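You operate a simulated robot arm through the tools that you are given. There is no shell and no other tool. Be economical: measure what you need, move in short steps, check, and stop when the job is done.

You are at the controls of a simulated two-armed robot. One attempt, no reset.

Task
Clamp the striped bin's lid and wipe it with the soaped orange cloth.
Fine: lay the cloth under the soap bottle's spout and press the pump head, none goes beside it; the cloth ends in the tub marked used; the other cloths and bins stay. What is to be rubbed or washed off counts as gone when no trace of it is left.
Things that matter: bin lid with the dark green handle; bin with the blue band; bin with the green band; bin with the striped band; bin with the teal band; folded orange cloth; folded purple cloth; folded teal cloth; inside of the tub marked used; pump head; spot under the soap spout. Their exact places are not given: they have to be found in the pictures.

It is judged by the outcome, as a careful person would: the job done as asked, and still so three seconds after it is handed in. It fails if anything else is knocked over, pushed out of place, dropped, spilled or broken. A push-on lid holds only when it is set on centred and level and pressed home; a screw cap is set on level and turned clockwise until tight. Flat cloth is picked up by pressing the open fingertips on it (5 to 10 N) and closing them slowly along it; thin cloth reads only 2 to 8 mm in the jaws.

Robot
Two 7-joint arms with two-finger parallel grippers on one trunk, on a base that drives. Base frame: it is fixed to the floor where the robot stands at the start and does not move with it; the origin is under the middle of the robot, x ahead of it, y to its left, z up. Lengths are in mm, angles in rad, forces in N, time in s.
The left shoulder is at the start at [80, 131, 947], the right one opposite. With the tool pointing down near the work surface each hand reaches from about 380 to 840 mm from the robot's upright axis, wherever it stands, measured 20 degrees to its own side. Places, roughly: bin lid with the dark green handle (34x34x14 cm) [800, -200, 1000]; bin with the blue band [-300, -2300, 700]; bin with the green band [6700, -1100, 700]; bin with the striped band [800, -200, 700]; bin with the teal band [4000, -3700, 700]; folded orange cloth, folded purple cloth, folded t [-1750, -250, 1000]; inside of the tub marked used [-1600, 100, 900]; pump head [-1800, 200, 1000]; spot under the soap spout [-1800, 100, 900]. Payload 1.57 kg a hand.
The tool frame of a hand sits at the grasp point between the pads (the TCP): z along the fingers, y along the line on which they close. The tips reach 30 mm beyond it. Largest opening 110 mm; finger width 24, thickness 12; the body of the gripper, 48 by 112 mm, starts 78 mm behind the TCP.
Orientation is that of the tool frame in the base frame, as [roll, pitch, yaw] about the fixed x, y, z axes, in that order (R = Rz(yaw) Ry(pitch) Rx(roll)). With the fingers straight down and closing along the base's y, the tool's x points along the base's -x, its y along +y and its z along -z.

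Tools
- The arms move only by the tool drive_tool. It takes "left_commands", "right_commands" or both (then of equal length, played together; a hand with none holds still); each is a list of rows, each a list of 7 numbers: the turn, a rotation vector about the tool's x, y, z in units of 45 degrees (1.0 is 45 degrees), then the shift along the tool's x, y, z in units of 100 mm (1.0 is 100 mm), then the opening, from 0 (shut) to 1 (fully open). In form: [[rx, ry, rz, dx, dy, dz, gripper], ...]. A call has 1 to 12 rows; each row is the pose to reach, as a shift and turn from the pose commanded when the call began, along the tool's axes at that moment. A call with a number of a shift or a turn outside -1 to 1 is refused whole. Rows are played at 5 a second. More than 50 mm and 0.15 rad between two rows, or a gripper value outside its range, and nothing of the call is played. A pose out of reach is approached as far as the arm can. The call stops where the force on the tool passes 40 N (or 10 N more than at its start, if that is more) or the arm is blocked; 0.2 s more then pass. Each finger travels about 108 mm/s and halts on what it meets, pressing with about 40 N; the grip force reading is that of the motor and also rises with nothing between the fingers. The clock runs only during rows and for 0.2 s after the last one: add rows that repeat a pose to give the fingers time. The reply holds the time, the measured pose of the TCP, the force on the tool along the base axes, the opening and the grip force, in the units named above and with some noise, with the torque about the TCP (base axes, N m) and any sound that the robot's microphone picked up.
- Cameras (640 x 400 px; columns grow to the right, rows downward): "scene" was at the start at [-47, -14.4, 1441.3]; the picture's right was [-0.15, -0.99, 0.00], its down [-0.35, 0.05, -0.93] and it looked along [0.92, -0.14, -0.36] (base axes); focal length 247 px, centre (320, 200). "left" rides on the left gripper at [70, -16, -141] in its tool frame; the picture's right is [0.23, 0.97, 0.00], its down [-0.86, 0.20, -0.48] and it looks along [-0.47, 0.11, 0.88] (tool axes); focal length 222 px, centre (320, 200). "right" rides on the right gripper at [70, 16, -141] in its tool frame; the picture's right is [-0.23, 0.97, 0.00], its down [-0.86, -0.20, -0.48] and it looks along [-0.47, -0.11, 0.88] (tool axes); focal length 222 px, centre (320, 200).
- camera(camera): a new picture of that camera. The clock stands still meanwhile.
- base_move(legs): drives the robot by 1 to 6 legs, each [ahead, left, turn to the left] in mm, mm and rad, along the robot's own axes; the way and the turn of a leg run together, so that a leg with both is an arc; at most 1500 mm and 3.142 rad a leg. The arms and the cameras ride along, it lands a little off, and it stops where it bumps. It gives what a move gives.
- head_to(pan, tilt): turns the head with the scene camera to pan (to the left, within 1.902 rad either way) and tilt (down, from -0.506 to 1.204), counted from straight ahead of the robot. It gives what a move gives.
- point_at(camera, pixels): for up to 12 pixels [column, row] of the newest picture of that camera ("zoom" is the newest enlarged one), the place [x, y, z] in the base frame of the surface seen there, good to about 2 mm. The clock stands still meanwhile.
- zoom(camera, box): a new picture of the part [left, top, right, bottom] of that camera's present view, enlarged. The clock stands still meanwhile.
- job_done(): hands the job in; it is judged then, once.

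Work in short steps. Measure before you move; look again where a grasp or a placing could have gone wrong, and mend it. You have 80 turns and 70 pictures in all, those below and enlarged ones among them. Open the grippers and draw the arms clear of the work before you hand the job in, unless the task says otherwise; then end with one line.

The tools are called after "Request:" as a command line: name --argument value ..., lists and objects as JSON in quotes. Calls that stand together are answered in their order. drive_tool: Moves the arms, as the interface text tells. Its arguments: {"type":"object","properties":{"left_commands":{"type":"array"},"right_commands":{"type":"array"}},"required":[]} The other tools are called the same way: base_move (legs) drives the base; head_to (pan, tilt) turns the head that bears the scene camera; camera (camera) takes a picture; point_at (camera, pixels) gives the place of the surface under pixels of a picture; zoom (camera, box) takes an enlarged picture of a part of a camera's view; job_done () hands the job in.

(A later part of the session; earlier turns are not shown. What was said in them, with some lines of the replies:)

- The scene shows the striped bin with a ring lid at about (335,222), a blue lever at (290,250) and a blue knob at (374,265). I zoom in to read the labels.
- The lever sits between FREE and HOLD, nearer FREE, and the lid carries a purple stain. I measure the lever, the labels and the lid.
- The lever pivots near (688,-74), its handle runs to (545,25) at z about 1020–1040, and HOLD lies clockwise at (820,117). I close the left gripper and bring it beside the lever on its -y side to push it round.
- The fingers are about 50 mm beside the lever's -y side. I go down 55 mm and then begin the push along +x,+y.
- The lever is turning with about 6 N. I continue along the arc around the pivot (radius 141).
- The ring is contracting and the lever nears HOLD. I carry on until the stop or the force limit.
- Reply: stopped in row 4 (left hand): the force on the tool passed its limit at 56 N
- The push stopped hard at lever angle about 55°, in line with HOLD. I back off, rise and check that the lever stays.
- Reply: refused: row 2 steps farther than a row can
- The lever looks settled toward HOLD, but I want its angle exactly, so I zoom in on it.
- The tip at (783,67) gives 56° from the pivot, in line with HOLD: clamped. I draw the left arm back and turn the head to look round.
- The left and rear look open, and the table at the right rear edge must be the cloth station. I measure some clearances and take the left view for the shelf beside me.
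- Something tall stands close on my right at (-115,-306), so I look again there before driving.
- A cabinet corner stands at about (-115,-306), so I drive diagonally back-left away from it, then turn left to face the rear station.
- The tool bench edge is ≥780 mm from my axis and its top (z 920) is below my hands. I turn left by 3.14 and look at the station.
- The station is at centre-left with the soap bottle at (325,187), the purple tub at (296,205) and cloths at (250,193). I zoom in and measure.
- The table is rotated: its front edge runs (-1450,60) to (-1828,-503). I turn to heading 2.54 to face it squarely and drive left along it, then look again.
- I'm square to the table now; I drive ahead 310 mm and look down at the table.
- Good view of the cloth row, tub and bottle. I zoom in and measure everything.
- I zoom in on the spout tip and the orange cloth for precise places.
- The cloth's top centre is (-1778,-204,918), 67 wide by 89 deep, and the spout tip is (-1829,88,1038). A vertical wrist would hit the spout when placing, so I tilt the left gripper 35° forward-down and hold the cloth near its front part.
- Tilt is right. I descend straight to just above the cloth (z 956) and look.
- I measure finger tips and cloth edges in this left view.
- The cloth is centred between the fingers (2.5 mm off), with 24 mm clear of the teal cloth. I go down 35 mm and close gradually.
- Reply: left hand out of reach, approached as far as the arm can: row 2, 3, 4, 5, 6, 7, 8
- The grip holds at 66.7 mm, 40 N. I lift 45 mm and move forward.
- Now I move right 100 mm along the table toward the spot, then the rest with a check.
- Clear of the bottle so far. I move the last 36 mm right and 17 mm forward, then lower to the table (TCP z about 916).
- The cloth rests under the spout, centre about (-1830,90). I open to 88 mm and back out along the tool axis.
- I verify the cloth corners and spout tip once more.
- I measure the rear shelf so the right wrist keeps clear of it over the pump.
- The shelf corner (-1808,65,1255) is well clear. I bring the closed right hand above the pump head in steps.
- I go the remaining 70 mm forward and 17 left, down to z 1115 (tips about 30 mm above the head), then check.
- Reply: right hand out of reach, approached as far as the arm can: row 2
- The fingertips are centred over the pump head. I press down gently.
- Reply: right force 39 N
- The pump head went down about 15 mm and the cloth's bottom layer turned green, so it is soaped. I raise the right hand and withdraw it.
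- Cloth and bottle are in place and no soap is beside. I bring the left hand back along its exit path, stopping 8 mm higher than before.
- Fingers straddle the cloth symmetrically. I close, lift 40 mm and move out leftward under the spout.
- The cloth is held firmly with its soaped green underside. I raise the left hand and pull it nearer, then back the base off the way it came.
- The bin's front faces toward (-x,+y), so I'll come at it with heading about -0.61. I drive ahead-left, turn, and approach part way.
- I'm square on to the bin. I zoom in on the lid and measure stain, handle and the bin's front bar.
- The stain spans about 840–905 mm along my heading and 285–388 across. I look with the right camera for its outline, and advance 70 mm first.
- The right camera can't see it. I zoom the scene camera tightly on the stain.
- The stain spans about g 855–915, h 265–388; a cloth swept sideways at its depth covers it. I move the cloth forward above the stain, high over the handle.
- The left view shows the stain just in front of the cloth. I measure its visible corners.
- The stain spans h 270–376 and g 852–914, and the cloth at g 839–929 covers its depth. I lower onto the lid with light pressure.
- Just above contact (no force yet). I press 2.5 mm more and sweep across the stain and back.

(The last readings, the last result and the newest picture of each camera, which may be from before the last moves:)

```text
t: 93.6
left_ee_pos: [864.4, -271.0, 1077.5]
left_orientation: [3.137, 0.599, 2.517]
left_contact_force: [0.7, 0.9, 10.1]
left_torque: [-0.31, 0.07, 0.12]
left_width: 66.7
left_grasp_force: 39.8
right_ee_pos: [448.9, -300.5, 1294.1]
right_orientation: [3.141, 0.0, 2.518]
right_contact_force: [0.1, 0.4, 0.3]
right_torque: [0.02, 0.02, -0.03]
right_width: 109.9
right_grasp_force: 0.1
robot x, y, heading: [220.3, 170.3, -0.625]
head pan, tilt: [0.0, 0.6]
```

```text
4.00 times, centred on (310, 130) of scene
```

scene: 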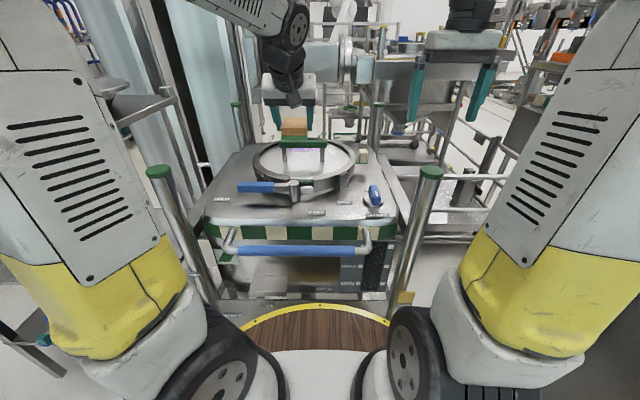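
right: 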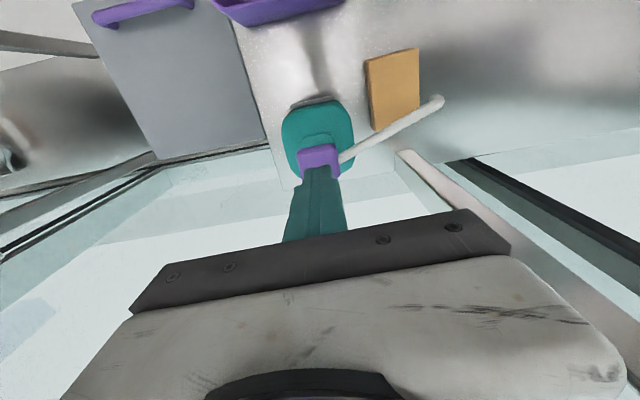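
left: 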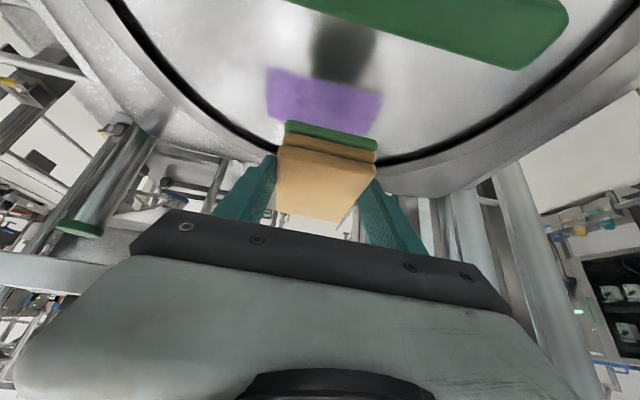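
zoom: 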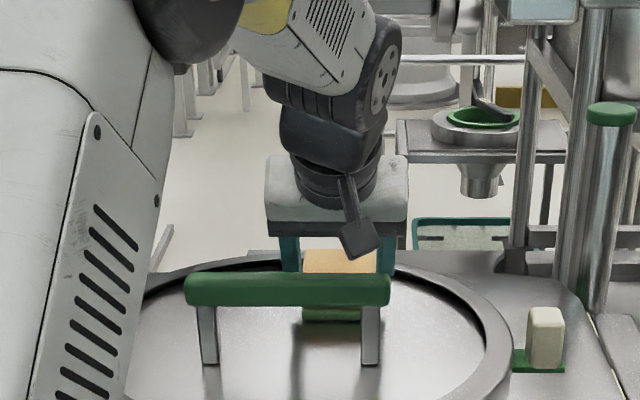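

Force is 10 N and the stain's left part has gone. I make another pass, slightly forward then slightly back, to catch all edges.

Request:
drive_tool --left_commands '[[0, 0, 0, -0.083, 0, 0.056, 0.48], [0, 0, 0, -0.083, 0.27, 0.056, 0.48], [0, 0, 0, -0.083, 0.54, 0.056, 0.48], [0, 0, 0, -0.083, 0.8, 0.056, 0.48], [0, 0, 0, 0.083, 0.8, -0.056, 0.48], [0, 0, 0, 0.083, 0.54, -0.056, 0.48], [0, 0, 0, 0.083, 0.27, -0.056, 0.48], [0, 0, 0, 0.083, 0, -0.056, 0.48], [0, 0, 0, 0, 0.27, 0, 0.48], [0, 0, 0, 0, 0.54, 0, 0.48]]'

Request:
drive_tool --left_commands '[[0, 0, 0, -0.25, 0, -0.37, 0.48], [0, 0, 0, -0.5, 0, -0.74, 0.48], [0, 0, 0, -0.65, 0, -0.95, 0.48]]'

Request:
camera --camera "left"

Request:
zoom --camera "scene" --box '[250, 120, 362, 190]'

```text
t: 95.8
left_ee_pos: [898.3, -228.7, 1077.4]
left_orientation: [3.134, 0.6, 2.515]
left_contact_force: [-1.5, -2.8, 14.2]
left_torque: [-0.3, 0.23, 0.01]
left_width: 66.9
left_grasp_force: 39.3
right_ee_pos: [447.3, -300.6, 1294.6]
right_orientation: [-3.141, 0.001, 2.518]
right_contact_force: [-0.4, -0.8, -0.5]
right_torque: [-0.01, -0.04, -0.03]
right_width: 109.8
right_grasp_force: 0.0
robot x, y, heading: [216.3, 168.7, -0.627]
head pan, tilt: [0.0, 0.6]
```

```text
t: 96.6
left_ee_pos: [897.9, -228.2, 1190.8]
left_orientation: [3.134, 0.597, 2.517]
left_contact_force: [-0.1, 0.3, -0.7]
left_torque: [0.03, 0.0, 0.01]
left_width: 66.7
left_grasp_force: 39.6
right_ee_pos: [448.3, -300.5, 1295.2]
right_orientation: [3.141, -0.001, 2.519]
right_contact_force: [-0.1, -0.3, 0.0]
right_torque: [0.0, 0.04, -0.02]
right_width: 110.0
right_grasp_force: 0.0
robot x, y, heading: [217.1, 166.3, -0.619]
head pan, tilt: [0.0, 0.6]
```

```text
14 pictures are left
```

left: 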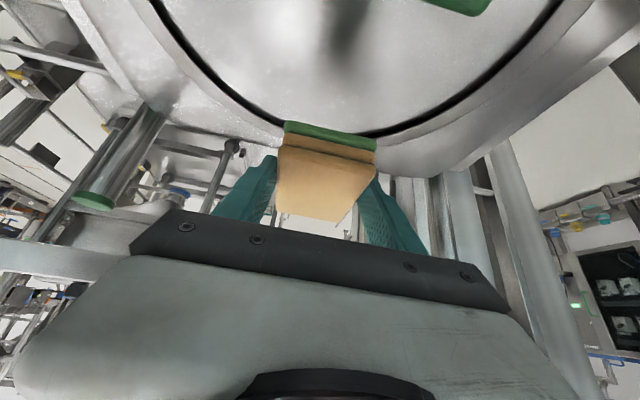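

```text
5.71 times, centred on (306, 155) of scene
```

zoom: 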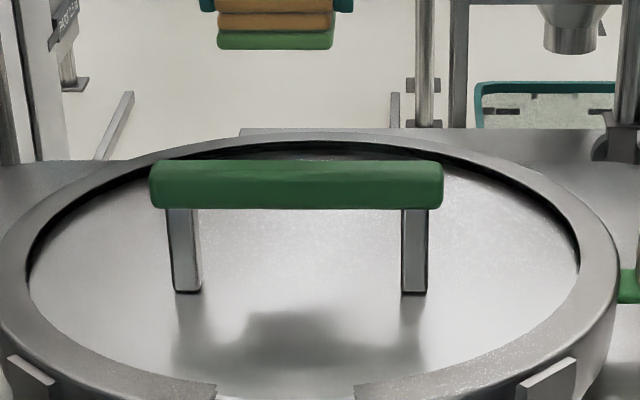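

The lid looks clean. I raise and pull the hand back over the handle, checking the stain area once from the left camera.

Request:
drive_tool --left_commands '[[0, 0, 0, -0.22, 0, -0.33, 0.48], [0, 0, 0, -0.34, 0, -0.5, 0.48], [0, 0, 0, -0.05, 0, -0.69, 0.48], [0, 0, 0, 0.27, 0, -0.9, 0.48], [0, 0, 0, 0.4, 0, -1.0, 0.48]]'

Request:
zoom --camera "left" --box '[160, 0, 480, 200]'

Request:
drive_tool --left_commands '[[0, 0, 0, 0.4, 0, -0.28, 0.48], [0, 0, 0, 0.826, 0, -0.5, 0.48]]'

```text
t: 97.8
left_ee_pos: [824.4, -176.2, 1252.0]
left_orientation: [3.133, 0.599, 2.515]
left_contact_force: [-0.4, -0.8, -0.3]
left_torque: [0.02, 0.0, 0.01]
left_width: 66.7
left_grasp_force: 40.0
right_ee_pos: [449.7, -300.9, 1293.8]
right_orientation: [3.141, -0.001, 2.52]
right_contact_force: [0.1, -0.6, -0.1]
right_torque: [0.0, 0.0, -0.02]
right_width: 110.0
right_grasp_force: 0.0
robot x, y, heading: [216.8, 168.0, -0.622]
head pan, tilt: [0.0, 0.6]
```

```text
2.00 times, centred on (320, 100) of left
```

zoom: 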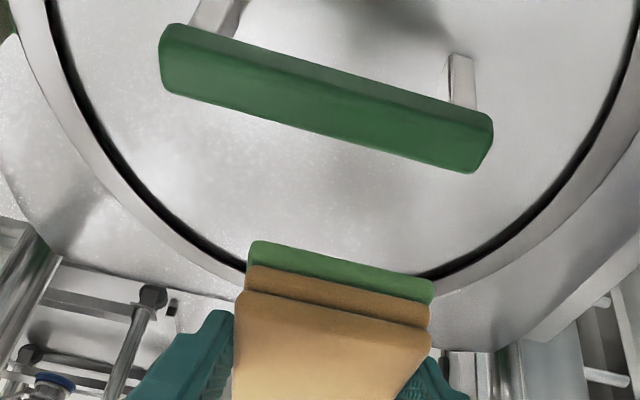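

```text
t: 98.4
left_ee_pos: [744.6, -120.0, 1247.9]
left_orientation: [3.135, 0.6, 2.515]
left_contact_force: [-0.2, -0.6, -1.3]
left_torque: [0.02, 0.01, 0.02]
left_width: 66.9
left_grasp_force: 39.5
right_ee_pos: [449.4, -299.4, 1293.8]
right_orientation: [3.141, -0.003, 2.519]
right_contact_force: [0.2, -0.5, -0.7]
right_torque: [0.05, 0.05, 0.03]
right_width: 110.2
right_grasp_force: 0.1
robot x, y, heading: [220.5, 172.0, -0.624]
head pan, tilt: [0.0, 0.6]
```

No trace is left. I retrace the path to the wipes station.

Request:
base_move --legs '[[-350, -90, 0], [0, 0, 0.564], [-350, -150, 0], [0, 0, 2.606], [0, 920, 0]]'

Request:
head_to --pan 0.0 --tilt 0.6

Request:
camera --camera "scene"

```text
t: 114.8
left_ee_pos: [-1545.7, -290.8, 1249.5]
left_orientation: [3.135, 0.6, -0.637]
left_contact_force: [-0.9, -1.1, -0.2]
left_torque: [-0.02, -0.03, 0.01]
left_width: 66.9
left_grasp_force: 39.9
right_ee_pos: [-1246.5, -113.7, 1293.7]
right_orientation: [-3.14, -0.001, -0.632]
right_contact_force: [0.2, -0.5, -0.7]
right_torque: [0.01, 0.01, -0.01]
right_width: 110.2
right_grasp_force: 0.0
robot x, y, heading: [-1023.8, -585.9, 2.506]
head pan, tilt: [0.0, 0.6]
```

```text
t: 115.4
left_ee_pos: [-1546.2, -291.4, 1247.2]
left_orientation: [3.135, 0.601, -0.636]
left_contact_force: [1.0, -0.3, -0.8]
left_torque: [-0.02, 0.0, 0.01]
left_width: 66.8
left_grasp_force: 39.4
right_ee_pos: [-1245.7, -113.6, 1293.6]
right_orientation: [-3.141, 0.001, -0.634]
right_contact_force: [0.6, -0.5, 0.4]
right_torque: [0.04, 0.0, 0.01]
right_width: 110.0
right_grasp_force: 0.1
robot x, y, heading: [-1021.8, -588.4, 2.512]
head pan, tilt: [0.0, 0.6]
```

```text
11 pictures are left
```

scene: 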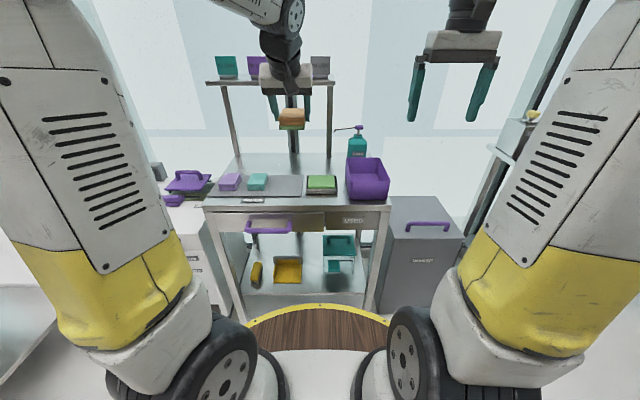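

I shift right 170 mm so the left hand can reach the tub without crossing, correct the heading and advance 210 mm, then measure the tub.

Request:
base_move --legs '[[0, -170, 0.034], [210, 0, 0]]'

Request:
camera --camera "scene"

Request:
point_at --camera "scene" --pixels '[[320, 200], [340, 200], [300, 190]]'

```text
t: 118.1
left_ee_pos: [-1636.1, -50.5, 1247.8]
left_orientation: [3.134, 0.598, -0.599]
left_contact_force: [-0.5, -0.7, 0.2]
left_torque: [-0.01, 0.0, -0.01]
left_width: 66.5
left_grasp_force: 39.7
right_ee_pos: [-1343.8, 137.7, 1294.6]
right_orientation: [-3.141, 0.001, -0.594]
right_contact_force: [0.3, -0.3, -0.1]
right_torque: [0.02, 0.02, -0.02]
right_width: 110.0
right_grasp_force: 0.1
robot x, y, heading: [-1099.8, -326.2, 2.545]
head pan, tilt: [0.0, 0.6]
```

```text
10 pictures are left
```

scene: 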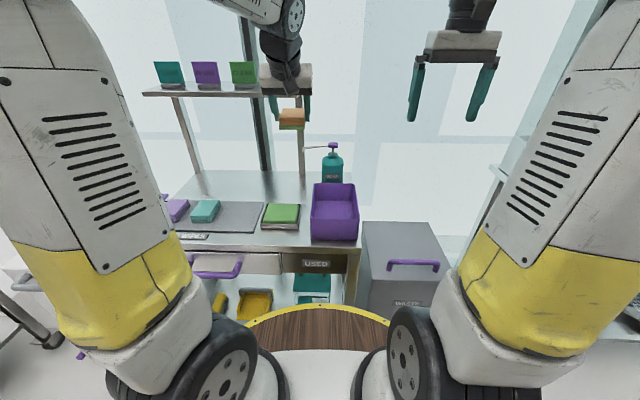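

```text
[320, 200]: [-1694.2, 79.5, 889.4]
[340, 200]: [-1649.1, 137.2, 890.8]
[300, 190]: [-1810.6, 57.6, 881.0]
```

I measure the tub rim and floor precisely.

Request:
point_at --camera "scene" --pixels '[[315, 185], [353, 184], [358, 217], [312, 215], [335, 202], [330, 212], [345, 212], [335, 190], [335, 216]]'

```text
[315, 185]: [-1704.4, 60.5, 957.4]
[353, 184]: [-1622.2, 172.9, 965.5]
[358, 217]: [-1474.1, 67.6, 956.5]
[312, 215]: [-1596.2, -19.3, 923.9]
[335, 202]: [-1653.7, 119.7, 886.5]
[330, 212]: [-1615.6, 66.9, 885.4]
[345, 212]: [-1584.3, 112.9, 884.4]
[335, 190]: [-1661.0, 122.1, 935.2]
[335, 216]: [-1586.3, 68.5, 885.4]
```

Tub centre is about (-1589,64), rim z 960, floor 885. I carry the cloth over it and lower partway.

Request:
drive_tool --left_commands '[[0, 0, 0, 0, -0.33, 0, 0.48], [0, 0, 0, 0, -0.66, 0, 0.48], [0, 0, 0, 0, -1.0, 0, 0.48]]'

Request:
drive_tool --left_commands '[[0, 0, 0, -0.05, -0.21, 0.034, 0.48], [0, 0, 0, 0.2, -0.21, 0.4, 0.48], [0, 0, 0, 0.48, -0.21, 0.81, 0.48], [0, 0, 0, 0.6, -0.21, 0.98, 0.48]]'

Request:
drive_tool --left_commands '[[0, 0, 0, 0.28, 0, 0.413, 0.48], [0, 0, 0, 0.563, 0, 0.826, 0.48], [0, 0, 0, 0.563, 0, 0.826, 0.48]]'

Request:
camera --camera "left"

Request:
zoom --camera "scene" --box '[240, 130, 400, 250]'

```text
t: 118.9
left_ee_pos: [-1580.7, 32.9, 1249.6]
left_orientation: [3.136, 0.6, -0.598]
left_contact_force: [0.4, 0.0, -1.4]
left_torque: [0.03, -0.02, -0.01]
left_width: 66.8
left_grasp_force: 40.0
right_ee_pos: [-1345.3, 137.3, 1295.2]
right_orientation: [-3.141, -0.001, -0.593]
right_contact_force: [-1.3, -1.0, 0.3]
right_torque: [0.03, -0.02, 0.01]
right_width: 109.7
right_grasp_force: 0.2
robot x, y, heading: [-1097.1, -330.8, 2.549]
head pan, tilt: [0.0, 0.6]
```

```text
t: 119.9
left_ee_pos: [-1572.1, 52.2, 1133.7]
left_orientation: [3.137, 0.599, -0.599]
left_contact_force: [0.4, 0.4, -0.7]
left_torque: [-0.01, -0.03, -0.04]
left_width: 66.8
left_grasp_force: 40.3
right_ee_pos: [-1342.9, 138.0, 1294.5]
right_orientation: [3.14, 0.0, -0.595]
right_contact_force: [-0.1, -0.6, 0.3]
right_torque: [0.01, 0.01, 0.0]
right_width: 109.9
right_grasp_force: 0.2
robot x, y, heading: [-1098.8, -327.9, 2.551]
head pan, tilt: [0.0, 0.6]
```

```text
t: 120.7
left_ee_pos: [-1571.6, 50.2, 1033.3]
left_orientation: [3.136, 0.598, -0.599]
left_contact_force: [-0.5, -0.2, -0.5]
left_torque: [0.0, 0.02, 0.01]
left_width: 66.8
left_grasp_force: 40.3
right_ee_pos: [-1344.0, 137.3, 1294.3]
right_orientation: [3.14, 0.0, -0.594]
right_contact_force: [0.9, -0.6, -0.5]
right_torque: [-0.03, 0.03, 0.0]
right_width: 109.8
right_grasp_force: 0.2
robot x, y, heading: [-1101.5, -325.2, 2.548]
head pan, tilt: [0.0, 0.6]
```

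```text
9 pictures are left
```

left: 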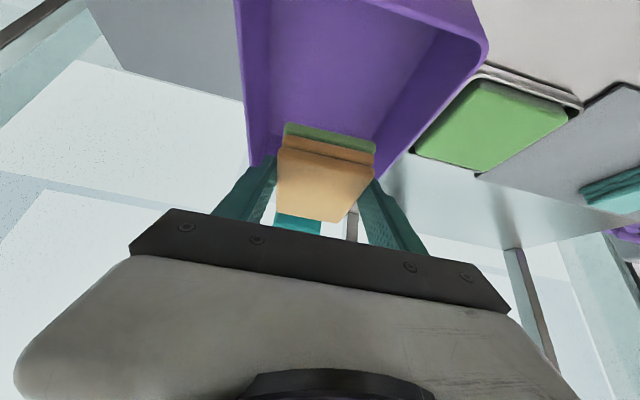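

```text
3.33 times, centred on (320, 190) of scene
```

zoom: 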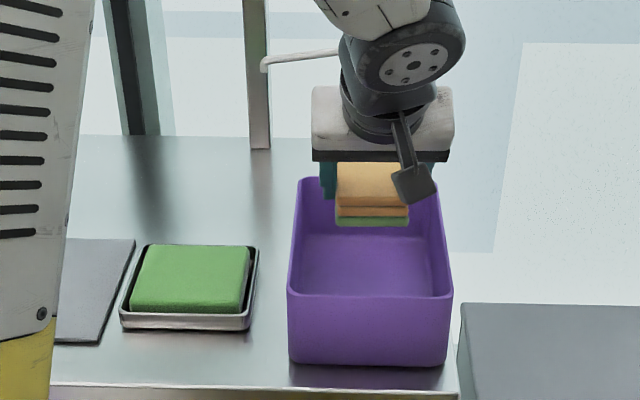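

The cloth hangs centred over the tub. I lower it 99 mm to the tub's floor.

Request:
drive_tool --left_commands '[[0, 0, 0, 0.22, 0, 0.33, 0.48], [0, 0, 0, 0.42, 0, 0.62, 0.48], [0, 0, 0, 0.53, 0, 0.77, 0.48], [0, 0, 0, 0.56, 0, 0.82, 0.48], [0, 0, 0, 0.56, 0, 0.82, 0.48]]'

Request:
zoom --camera "scene" --box '[280, 150, 376, 230]'

```text
t: 121.9
left_ee_pos: [-1573.1, 51.1, 935.5]
left_orientation: [3.136, 0.599, -0.599]
left_contact_force: [-0.9, -0.8, -0.5]
left_torque: [-0.02, -0.01, 0.0]
left_width: 66.8
left_grasp_force: 40.2
right_ee_pos: [-1343.6, 138.5, 1293.9]
right_orientation: [3.141, 0.0, -0.595]
right_contact_force: [-0.2, 0.7, 0.4]
right_torque: [-0.03, -0.03, -0.01]
right_width: 109.7
right_grasp_force: 0.1
robot x, y, heading: [-1099.1, -323.2, 2.547]
head pan, tilt: [0.0, 0.6]
```

```text
5.00 times, centred on (328, 190) of scene
```

zoom: 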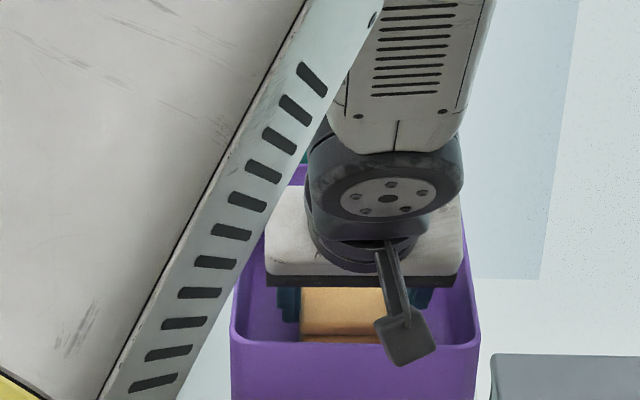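

I lower 6 mm more, open to 84 mm and rise straight up.

Request:
drive_tool --left_commands '[[0, 0, 0, 0.02, 0, 0.03, 0.48], [0, 0, 0, 0.036, 0, 0.053, 0.48], [0, 0, 0, 0.036, 0, 0.053, 0.65], [0, 0, 0, 0.036, 0, 0.053, 0.77], [0, 0, 0, 0.036, 0, 0.053, 0.77], [0, 0, 0, -0.2, 0, -0.3, 0.77], [0, 0, 0, -0.4, 0, -0.6, 0.77], [0, 0, 0, -0.6, 0, -0.88, 0.77]]'

Request:
drive_tool --left_commands '[[0, 0, 0, -0.2, 0, -0.4, 0.77], [0, 0, 0, -0.3, 0.3, -0.7, 0.77], [0, 0, 0, -0.3, 0.6, -1.0, 0.77]]'

Request:
drive_tool --left_commands '[[0, 0, 0, 0.0, 0.3, -0.4, 0.77], [0, 0, 0, 0, 0.6, -0.7, 0.77], [0, 0, 0, 0, 0.8, -1.0, 1]]'

Request:
camera --camera "scene"

```text
t: 123.7
left_ee_pos: [-1574.5, 52.5, 1039.9]
left_orientation: [3.134, 0.598, -0.596]
left_contact_force: [-0.4, 0.5, -1.0]
left_torque: [0.0, 0.02, 0.01]
left_width: 84.5
left_grasp_force: 0.1
right_ee_pos: [-1344.2, 139.2, 1294.8]
right_orientation: [-3.141, -0.001, -0.595]
right_contact_force: [-0.4, 0.3, 0.7]
right_torque: [-0.03, 0.01, -0.03]
right_width: 109.9
right_grasp_force: 0.2
robot x, y, heading: [-1095.6, -329.1, 2.546]
head pan, tilt: [0.0, 0.6]
```

```text
t: 124.5
left_ee_pos: [-1579.8, -16.4, 1141.6]
left_orientation: [3.133, 0.597, -0.601]
left_contact_force: [-0.4, 0.3, -0.4]
left_torque: [-0.04, 0.0, 0.0]
left_width: 84.7
left_grasp_force: 0.0
right_ee_pos: [-1343.4, 139.3, 1294.6]
right_orientation: [-3.141, -0.001, -0.595]
right_contact_force: [-0.2, 1.1, -0.4]
right_torque: [-0.06, 0.01, 0.0]
right_width: 110.0
right_grasp_force: 0.0
robot x, y, heading: [-1097.6, -328.2, 2.544]
head pan, tilt: [0.0, 0.6]
```

```text
t: 125.3
left_ee_pos: [-1580.1, -114.5, 1224.2]
left_orientation: [3.135, 0.598, -0.599]
left_contact_force: [0.2, 0.0, 0.5]
left_torque: [0.0, -0.06, -0.01]
left_width: 110.1
left_grasp_force: 0.1
right_ee_pos: [-1343.3, 137.4, 1294.4]
right_orientation: [-3.141, 0.001, -0.595]
right_contact_force: [0.4, 0.8, -0.2]
right_torque: [-0.04, -0.02, 0.01]
right_width: 110.1
right_grasp_force: 0.1
robot x, y, heading: [-1099.0, -326.1, 2.547]
head pan, tilt: [0.0, 0.6]
```

```text
6 pictures are left
```

scene: 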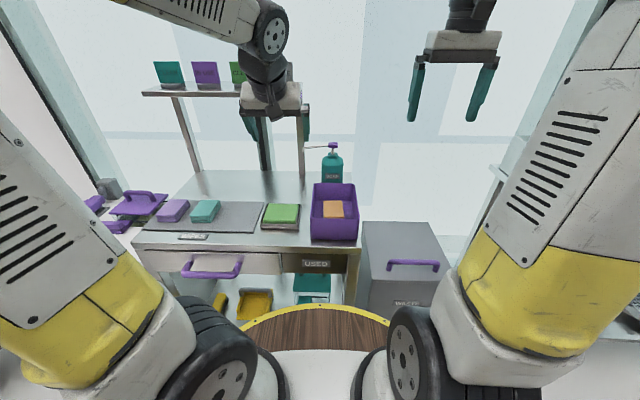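

The orange cloth lies in the USED tub. I back the robot off and take a last close look at the station.

Request:
base_move --legs '[[-250, 0, 0]]'

Request:
zoom --camera "scene" --box '[190, 120, 390, 250]'

```text
t: 127.1
left_ee_pos: [-1374.6, -255.9, 1224.1]
left_orientation: [3.135, 0.597, -0.596]
left_contact_force: [0.1, 0.7, -0.7]
left_torque: [0.03, -0.02, -0.01]
left_width: 110.1
left_grasp_force: 0.1
right_ee_pos: [-1138.0, -2.4, 1294.4]
right_orientation: [3.141, 0.0, -0.591]
right_contact_force: [0.5, -0.4, -0.7]
right_torque: [-0.01, 0.0, -0.03]
right_width: 109.8
right_grasp_force: 0.0
robot x, y, heading: [-892.3, -466.0, 2.545]
head pan, tilt: [0.0, 0.6]
```

```text
3.08 times, centred on (290, 185) of scene
```

zoom: 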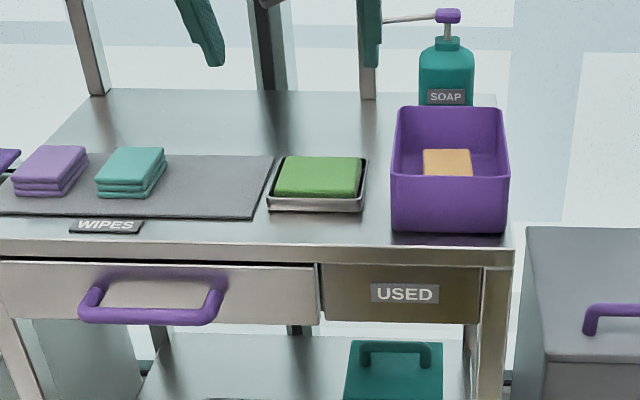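

The other cloths, bottle and tub stand in their places, no soap is on the table, and both grippers are open and clear. I hand in the job.

Request:
job_done

```text
The job is handed in.
```

The striped bin's lid is clamped at HOLD and wiped with no trace of the stain left; the soaped orange cloth is in the tub marked used, no soap landed beside it, and the other cloths and bins were left alone.
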